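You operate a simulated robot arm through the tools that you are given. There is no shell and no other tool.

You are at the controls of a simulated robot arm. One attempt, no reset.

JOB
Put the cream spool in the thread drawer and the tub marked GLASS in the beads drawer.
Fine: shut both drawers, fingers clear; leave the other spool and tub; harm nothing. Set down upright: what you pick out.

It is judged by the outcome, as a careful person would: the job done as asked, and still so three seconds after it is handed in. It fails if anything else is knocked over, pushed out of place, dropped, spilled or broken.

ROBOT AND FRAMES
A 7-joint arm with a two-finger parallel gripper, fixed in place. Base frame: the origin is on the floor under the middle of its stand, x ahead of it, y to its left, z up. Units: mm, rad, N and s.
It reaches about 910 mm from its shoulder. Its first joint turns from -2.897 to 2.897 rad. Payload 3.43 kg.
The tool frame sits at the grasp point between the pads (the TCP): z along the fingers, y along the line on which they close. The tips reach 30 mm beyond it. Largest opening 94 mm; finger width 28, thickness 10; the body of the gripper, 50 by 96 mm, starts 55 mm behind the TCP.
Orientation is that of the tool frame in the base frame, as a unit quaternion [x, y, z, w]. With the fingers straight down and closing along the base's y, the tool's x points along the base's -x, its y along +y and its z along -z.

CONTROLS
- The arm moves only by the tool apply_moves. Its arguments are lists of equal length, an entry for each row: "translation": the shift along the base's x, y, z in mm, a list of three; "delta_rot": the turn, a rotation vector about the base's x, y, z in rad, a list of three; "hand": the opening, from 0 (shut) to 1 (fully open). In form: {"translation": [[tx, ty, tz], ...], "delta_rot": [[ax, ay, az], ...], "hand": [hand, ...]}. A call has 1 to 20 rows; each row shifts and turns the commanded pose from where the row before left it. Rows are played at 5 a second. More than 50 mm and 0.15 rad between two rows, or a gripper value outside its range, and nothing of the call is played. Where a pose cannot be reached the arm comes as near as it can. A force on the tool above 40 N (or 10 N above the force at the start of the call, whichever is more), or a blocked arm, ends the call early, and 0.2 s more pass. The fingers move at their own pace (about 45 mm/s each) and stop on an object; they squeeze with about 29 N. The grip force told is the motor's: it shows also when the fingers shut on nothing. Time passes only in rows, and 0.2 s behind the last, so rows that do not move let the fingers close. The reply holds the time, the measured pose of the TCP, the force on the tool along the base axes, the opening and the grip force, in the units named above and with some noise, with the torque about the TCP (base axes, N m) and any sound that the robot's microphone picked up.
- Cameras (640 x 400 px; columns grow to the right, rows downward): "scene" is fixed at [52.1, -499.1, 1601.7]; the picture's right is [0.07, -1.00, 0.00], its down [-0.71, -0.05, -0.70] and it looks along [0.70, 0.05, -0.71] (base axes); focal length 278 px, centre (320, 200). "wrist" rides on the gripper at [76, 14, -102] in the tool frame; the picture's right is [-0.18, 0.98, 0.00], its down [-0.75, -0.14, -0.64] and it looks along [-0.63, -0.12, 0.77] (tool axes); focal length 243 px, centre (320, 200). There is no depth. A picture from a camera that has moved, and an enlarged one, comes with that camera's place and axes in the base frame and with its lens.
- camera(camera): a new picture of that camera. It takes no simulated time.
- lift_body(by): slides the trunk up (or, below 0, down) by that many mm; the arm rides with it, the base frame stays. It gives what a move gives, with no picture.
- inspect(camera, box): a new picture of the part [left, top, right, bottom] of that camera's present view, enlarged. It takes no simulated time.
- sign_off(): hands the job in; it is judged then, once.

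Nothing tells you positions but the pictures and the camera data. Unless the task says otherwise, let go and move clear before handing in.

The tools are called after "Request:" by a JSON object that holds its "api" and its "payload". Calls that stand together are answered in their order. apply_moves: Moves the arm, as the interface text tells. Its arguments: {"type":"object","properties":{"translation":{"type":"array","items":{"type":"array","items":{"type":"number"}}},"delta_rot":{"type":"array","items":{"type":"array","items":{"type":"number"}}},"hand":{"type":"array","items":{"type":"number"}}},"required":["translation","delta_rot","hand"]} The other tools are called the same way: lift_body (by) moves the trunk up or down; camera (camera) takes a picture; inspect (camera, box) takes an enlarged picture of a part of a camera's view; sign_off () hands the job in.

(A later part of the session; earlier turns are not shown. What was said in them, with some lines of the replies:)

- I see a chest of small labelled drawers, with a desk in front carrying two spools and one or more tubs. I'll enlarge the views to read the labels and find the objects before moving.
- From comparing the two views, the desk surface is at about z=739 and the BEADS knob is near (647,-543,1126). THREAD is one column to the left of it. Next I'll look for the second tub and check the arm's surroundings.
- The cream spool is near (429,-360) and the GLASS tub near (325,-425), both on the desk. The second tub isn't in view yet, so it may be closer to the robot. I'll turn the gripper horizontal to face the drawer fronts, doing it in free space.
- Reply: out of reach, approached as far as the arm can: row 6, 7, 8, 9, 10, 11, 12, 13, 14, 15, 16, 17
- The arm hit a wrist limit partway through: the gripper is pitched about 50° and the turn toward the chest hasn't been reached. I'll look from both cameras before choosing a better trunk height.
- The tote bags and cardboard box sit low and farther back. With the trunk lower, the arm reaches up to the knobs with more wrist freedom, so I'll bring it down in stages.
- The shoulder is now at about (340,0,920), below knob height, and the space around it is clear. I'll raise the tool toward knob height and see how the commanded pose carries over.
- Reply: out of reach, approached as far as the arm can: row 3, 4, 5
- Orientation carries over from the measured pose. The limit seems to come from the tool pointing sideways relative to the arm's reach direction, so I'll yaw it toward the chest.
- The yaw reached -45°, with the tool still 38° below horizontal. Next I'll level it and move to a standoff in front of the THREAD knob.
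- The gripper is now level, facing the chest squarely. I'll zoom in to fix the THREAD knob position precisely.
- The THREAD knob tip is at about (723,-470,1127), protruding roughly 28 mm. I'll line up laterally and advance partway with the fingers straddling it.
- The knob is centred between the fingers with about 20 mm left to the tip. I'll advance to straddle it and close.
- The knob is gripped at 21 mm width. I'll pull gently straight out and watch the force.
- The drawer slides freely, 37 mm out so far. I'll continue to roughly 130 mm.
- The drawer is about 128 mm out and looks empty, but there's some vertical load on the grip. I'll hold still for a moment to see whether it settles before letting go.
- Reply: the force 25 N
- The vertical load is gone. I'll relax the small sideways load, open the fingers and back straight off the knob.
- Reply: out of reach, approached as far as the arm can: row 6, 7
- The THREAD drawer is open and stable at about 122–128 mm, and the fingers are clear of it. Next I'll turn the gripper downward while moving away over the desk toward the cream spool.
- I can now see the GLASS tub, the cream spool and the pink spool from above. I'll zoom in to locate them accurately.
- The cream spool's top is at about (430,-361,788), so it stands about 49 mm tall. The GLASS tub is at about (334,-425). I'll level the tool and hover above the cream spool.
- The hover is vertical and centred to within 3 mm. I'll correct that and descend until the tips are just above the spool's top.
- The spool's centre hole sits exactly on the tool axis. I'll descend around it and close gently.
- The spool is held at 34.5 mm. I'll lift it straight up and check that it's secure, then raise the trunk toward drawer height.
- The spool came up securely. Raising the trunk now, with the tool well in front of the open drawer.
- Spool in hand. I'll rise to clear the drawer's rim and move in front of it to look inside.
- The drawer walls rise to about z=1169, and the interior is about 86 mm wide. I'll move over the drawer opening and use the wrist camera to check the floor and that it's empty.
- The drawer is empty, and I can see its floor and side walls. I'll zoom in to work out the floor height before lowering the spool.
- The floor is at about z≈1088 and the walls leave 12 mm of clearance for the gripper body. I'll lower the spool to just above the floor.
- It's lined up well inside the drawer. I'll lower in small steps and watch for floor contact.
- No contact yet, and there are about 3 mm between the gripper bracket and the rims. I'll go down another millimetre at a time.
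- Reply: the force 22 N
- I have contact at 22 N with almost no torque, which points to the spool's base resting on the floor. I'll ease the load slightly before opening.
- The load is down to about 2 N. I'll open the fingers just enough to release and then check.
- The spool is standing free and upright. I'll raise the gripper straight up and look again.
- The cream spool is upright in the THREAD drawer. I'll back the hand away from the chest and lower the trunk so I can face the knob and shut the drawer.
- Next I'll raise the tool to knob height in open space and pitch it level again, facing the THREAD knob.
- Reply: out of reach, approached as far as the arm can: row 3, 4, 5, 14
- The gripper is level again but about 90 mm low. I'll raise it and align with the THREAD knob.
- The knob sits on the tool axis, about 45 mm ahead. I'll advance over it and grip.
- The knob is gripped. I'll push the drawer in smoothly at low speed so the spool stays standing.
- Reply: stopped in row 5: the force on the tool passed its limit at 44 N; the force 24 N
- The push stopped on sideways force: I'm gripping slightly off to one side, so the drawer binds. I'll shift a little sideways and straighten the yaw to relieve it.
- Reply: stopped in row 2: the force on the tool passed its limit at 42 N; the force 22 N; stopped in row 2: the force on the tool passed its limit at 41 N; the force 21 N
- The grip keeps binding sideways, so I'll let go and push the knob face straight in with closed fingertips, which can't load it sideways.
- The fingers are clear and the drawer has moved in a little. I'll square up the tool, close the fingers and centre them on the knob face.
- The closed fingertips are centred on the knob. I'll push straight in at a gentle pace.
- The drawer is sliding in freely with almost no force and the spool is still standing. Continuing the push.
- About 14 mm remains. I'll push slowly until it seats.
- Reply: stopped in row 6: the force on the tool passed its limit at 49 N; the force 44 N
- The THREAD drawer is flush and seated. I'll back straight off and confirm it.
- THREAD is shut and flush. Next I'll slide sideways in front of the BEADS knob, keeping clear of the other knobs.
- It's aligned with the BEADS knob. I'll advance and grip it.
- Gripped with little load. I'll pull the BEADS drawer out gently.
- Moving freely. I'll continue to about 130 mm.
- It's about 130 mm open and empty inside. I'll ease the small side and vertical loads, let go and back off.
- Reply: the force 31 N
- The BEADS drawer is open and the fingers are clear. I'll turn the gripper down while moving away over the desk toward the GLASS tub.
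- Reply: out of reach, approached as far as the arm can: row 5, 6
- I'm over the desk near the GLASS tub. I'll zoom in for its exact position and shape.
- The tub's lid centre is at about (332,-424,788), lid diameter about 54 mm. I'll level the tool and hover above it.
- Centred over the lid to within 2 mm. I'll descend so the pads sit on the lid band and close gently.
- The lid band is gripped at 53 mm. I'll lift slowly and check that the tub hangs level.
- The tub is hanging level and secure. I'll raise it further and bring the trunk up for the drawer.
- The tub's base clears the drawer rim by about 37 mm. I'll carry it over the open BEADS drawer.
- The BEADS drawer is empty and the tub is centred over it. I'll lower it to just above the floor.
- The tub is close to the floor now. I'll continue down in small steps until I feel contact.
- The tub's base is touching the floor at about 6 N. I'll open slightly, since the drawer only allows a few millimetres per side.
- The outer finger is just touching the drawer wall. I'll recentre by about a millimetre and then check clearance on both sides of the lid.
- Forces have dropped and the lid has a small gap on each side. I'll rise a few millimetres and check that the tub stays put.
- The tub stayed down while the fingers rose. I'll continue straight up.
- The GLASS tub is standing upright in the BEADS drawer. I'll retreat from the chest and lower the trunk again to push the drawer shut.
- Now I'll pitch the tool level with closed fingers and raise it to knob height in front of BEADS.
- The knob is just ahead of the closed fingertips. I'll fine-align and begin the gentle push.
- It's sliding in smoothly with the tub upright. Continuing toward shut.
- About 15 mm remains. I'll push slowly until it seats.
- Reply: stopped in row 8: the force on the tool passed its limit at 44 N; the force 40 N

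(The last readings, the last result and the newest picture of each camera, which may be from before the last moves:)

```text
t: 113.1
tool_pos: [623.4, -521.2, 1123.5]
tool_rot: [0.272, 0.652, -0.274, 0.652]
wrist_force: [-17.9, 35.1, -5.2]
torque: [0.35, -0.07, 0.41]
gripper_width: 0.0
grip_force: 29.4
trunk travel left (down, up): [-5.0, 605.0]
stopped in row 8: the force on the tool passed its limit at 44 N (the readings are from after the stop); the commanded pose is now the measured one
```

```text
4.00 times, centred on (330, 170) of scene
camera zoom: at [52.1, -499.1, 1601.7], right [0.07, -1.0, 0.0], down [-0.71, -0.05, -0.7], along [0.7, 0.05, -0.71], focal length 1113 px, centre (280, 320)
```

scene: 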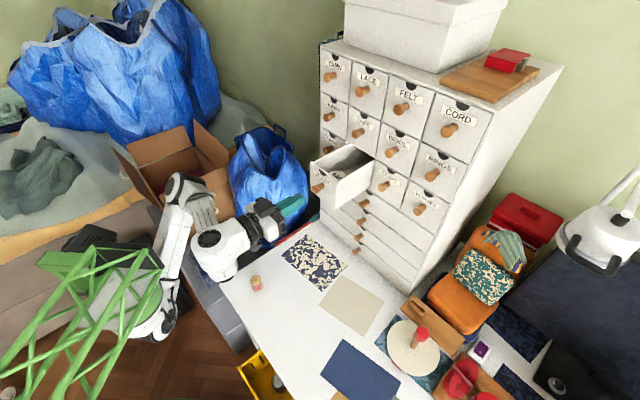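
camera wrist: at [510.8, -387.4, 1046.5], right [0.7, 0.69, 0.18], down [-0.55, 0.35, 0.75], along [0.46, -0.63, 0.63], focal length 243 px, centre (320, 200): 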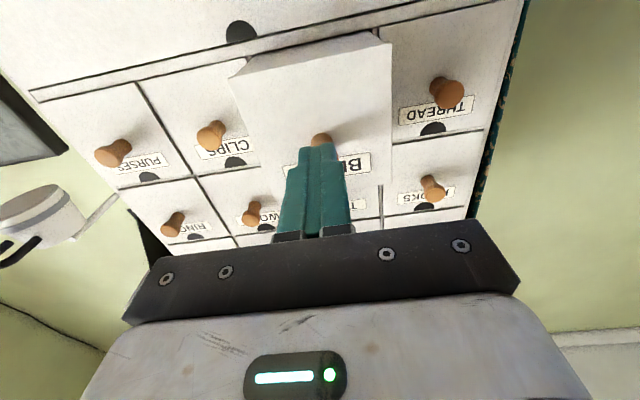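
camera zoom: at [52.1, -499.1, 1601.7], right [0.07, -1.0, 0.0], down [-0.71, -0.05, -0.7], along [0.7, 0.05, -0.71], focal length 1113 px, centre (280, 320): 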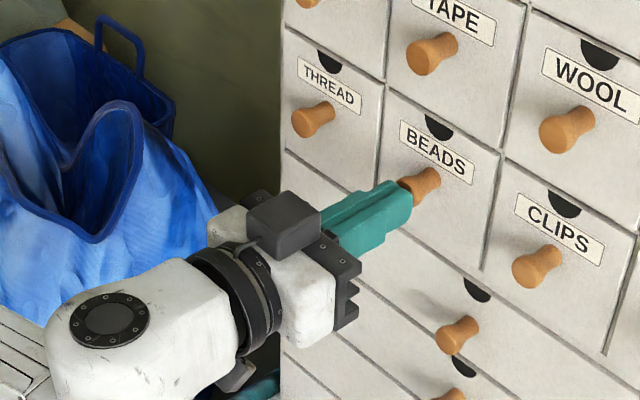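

The BEADS drawer is seated flush. I'll back straight away and verify both drawers and the rest of the scene.

Request:
{"api": "apply_moves", "payload": {"translation": [[-5, 5, 0], [-12, 12, 0], [-18, 18, 0], [-20, 20, 0], [-20, 20, 0], [0, 0, 0]], "delta_rot": [[0, 0, 0], [0, 0, 0], [0, 0, 0], [0, 0, 0], [0, 0, 0], [0, 0, 0]], "hand": [0, 0, 0, 0, 0.3, 0.3]}}

Request:
{"api": "camera", "payload": {"camera": "scene"}}

Request:
{"api": "inspect", "payload": {"camera": "scene", "box": [300, 100, 420, 220]}}

Request:
{"api": "inspect", "payload": {"camera": "scene", "box": [200, 220, 400, 400]}}

Request:
{"api": "camera", "payload": {"camera": "wrist"}}

```text
t: 114.5
tool_pos: [554.6, -448.4, 1118.7]
tool_rot: [0.271, 0.659, -0.273, 0.647]
wrist_force: [0.1, 0.1, 0.3]
torque: [-0.05, -0.03, 0.02]
gripper_width: 28.4
grip_force: 0.1
trunk travel left (down, up): [-5.0, 605.0]
```

```text
taken
```

scene: 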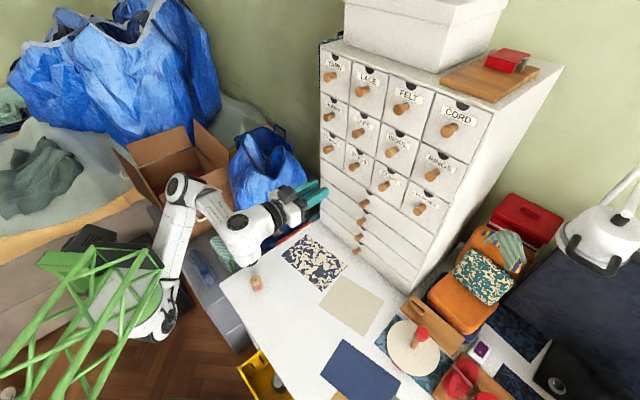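

```text
3.33 times, centred on (360, 160) of scene
camera zoom: at [52.1, -499.1, 1601.7], right [0.07, -1.0, 0.0], down [-0.71, -0.05, -0.7], along [0.7, 0.05, -0.71], focal length 927 px, centre (187, 333)
```

zoom: 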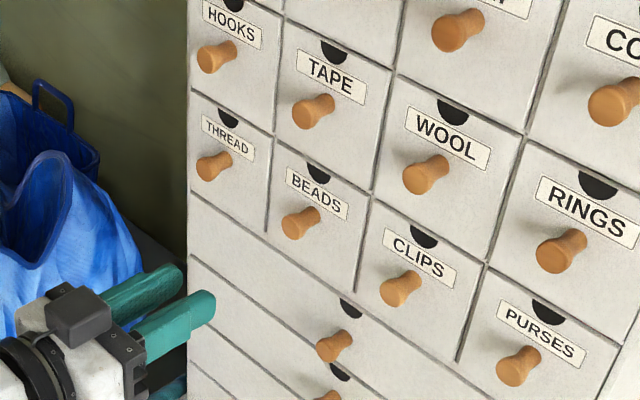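

```text
2.22 times, centred on (300, 310) of scene
camera zoom: at [52.1, -499.1, 1601.7], right [0.07, -1.0, 0.0], down [-0.71, -0.05, -0.7], along [0.7, 0.05, -0.71], focal length 618 px, centre (364, -44)
```

zoom: 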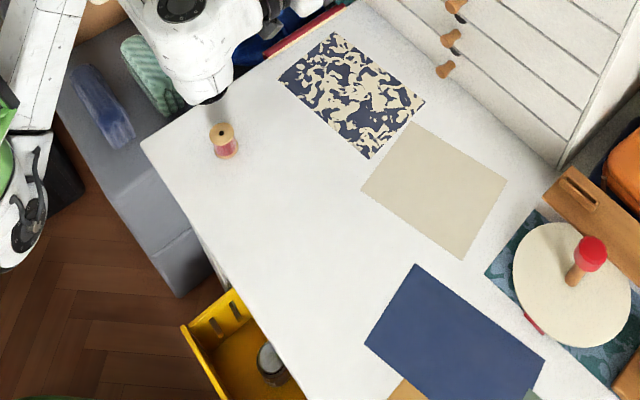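

```text
taken
camera wrist: at [492.1, -364.6, 1045.3], right [0.7, 0.69, 0.18], down [-0.54, 0.35, 0.76], along [0.47, -0.63, 0.62], focal length 243 px, centre (320, 200)
```

wrist: 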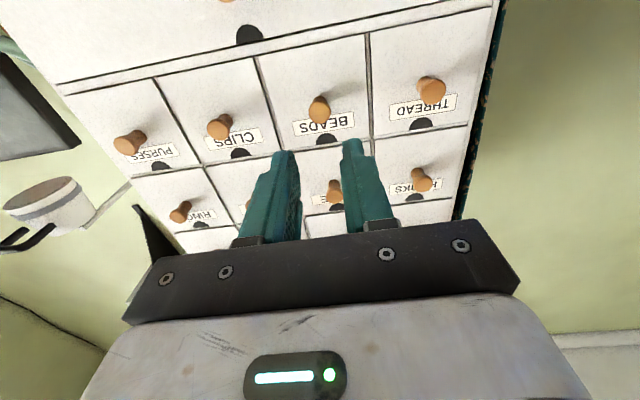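

Both drawers look shut and the pink spool hasn't moved. I'll repeat the earlier close-up to compare the drawer fronts with their original closed positions.

Request:
{"api": "inspect", "payload": {"camera": "scene", "box": [310, 120, 390, 200]}}

Request:
{"api": "inspect", "payload": {"camera": "scene", "box": [220, 240, 380, 360]}}

```text
5.00 times, centred on (350, 160) of scene
camera zoom: at [52.1, -499.1, 1601.7], right [0.07, -1.0, 0.0], down [-0.71, -0.05, -0.7], along [0.7, 0.05, -0.71], focal length 1391 px, centre (170, 400)
```

zoom: 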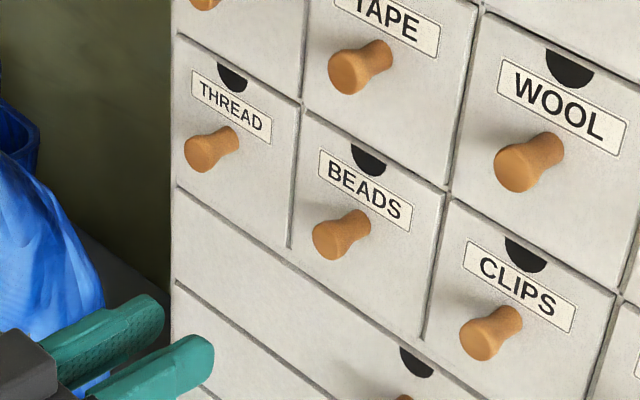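

```text
3.33 times, centred on (300, 300) of scene
camera zoom: at [52.1, -499.1, 1601.7], right [0.07, -1.0, 0.0], down [-0.71, -0.05, -0.7], along [0.7, 0.05, -0.71], focal length 927 px, centre (387, -133)
```

zoom: 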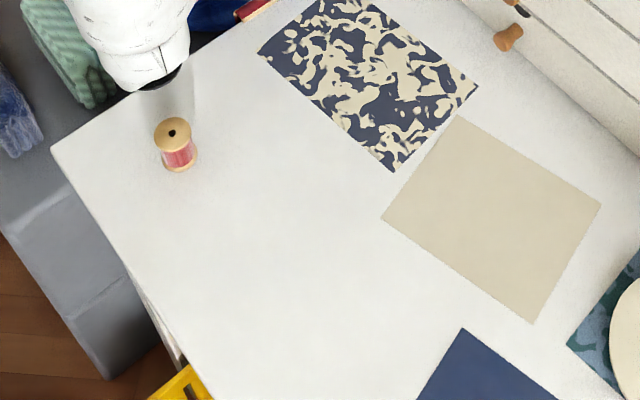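

Both drawer fronts match their original closed position. The cream spool and the GLASS tub were upright when last seen, just before their drawers closed fully. The pink spool and papers haven't moved, and the gripper is about 100 mm clear of the knobs. I never got a clear view of the other tub, but nothing I did went near any other tub. I'm handing the job in.

Request:
{"api": "sign_off", "payload": {}}

```text
The job is handed in.
```

The cream spool is in the THREAD drawer and the tub marked GLASS is in the BEADS drawer. Both drawers are shut flush, and I've handed the job in.

- **Placement:** both items were set down upright. I could still see the tub standing partway through shutting its drawer, and the spool near the start of shutting its own. I couldn't see either one once its drawer was closed.
- **Other spool and tub:** the pink spool hasn't moved. I never got a clear view of the other tub, but the arm didn't work near any tub except GLASS.
- **THREAD drawer:** my first try at shutting it, gripping the knob, bound sideways and stopped at the force limit about 10 mm in. I let go and pushed it shut with closed fingertips instead, with no visible damage. I closed BEADS the same way.
- **Gripper:** it finished about 100 mm clear of the knobs.
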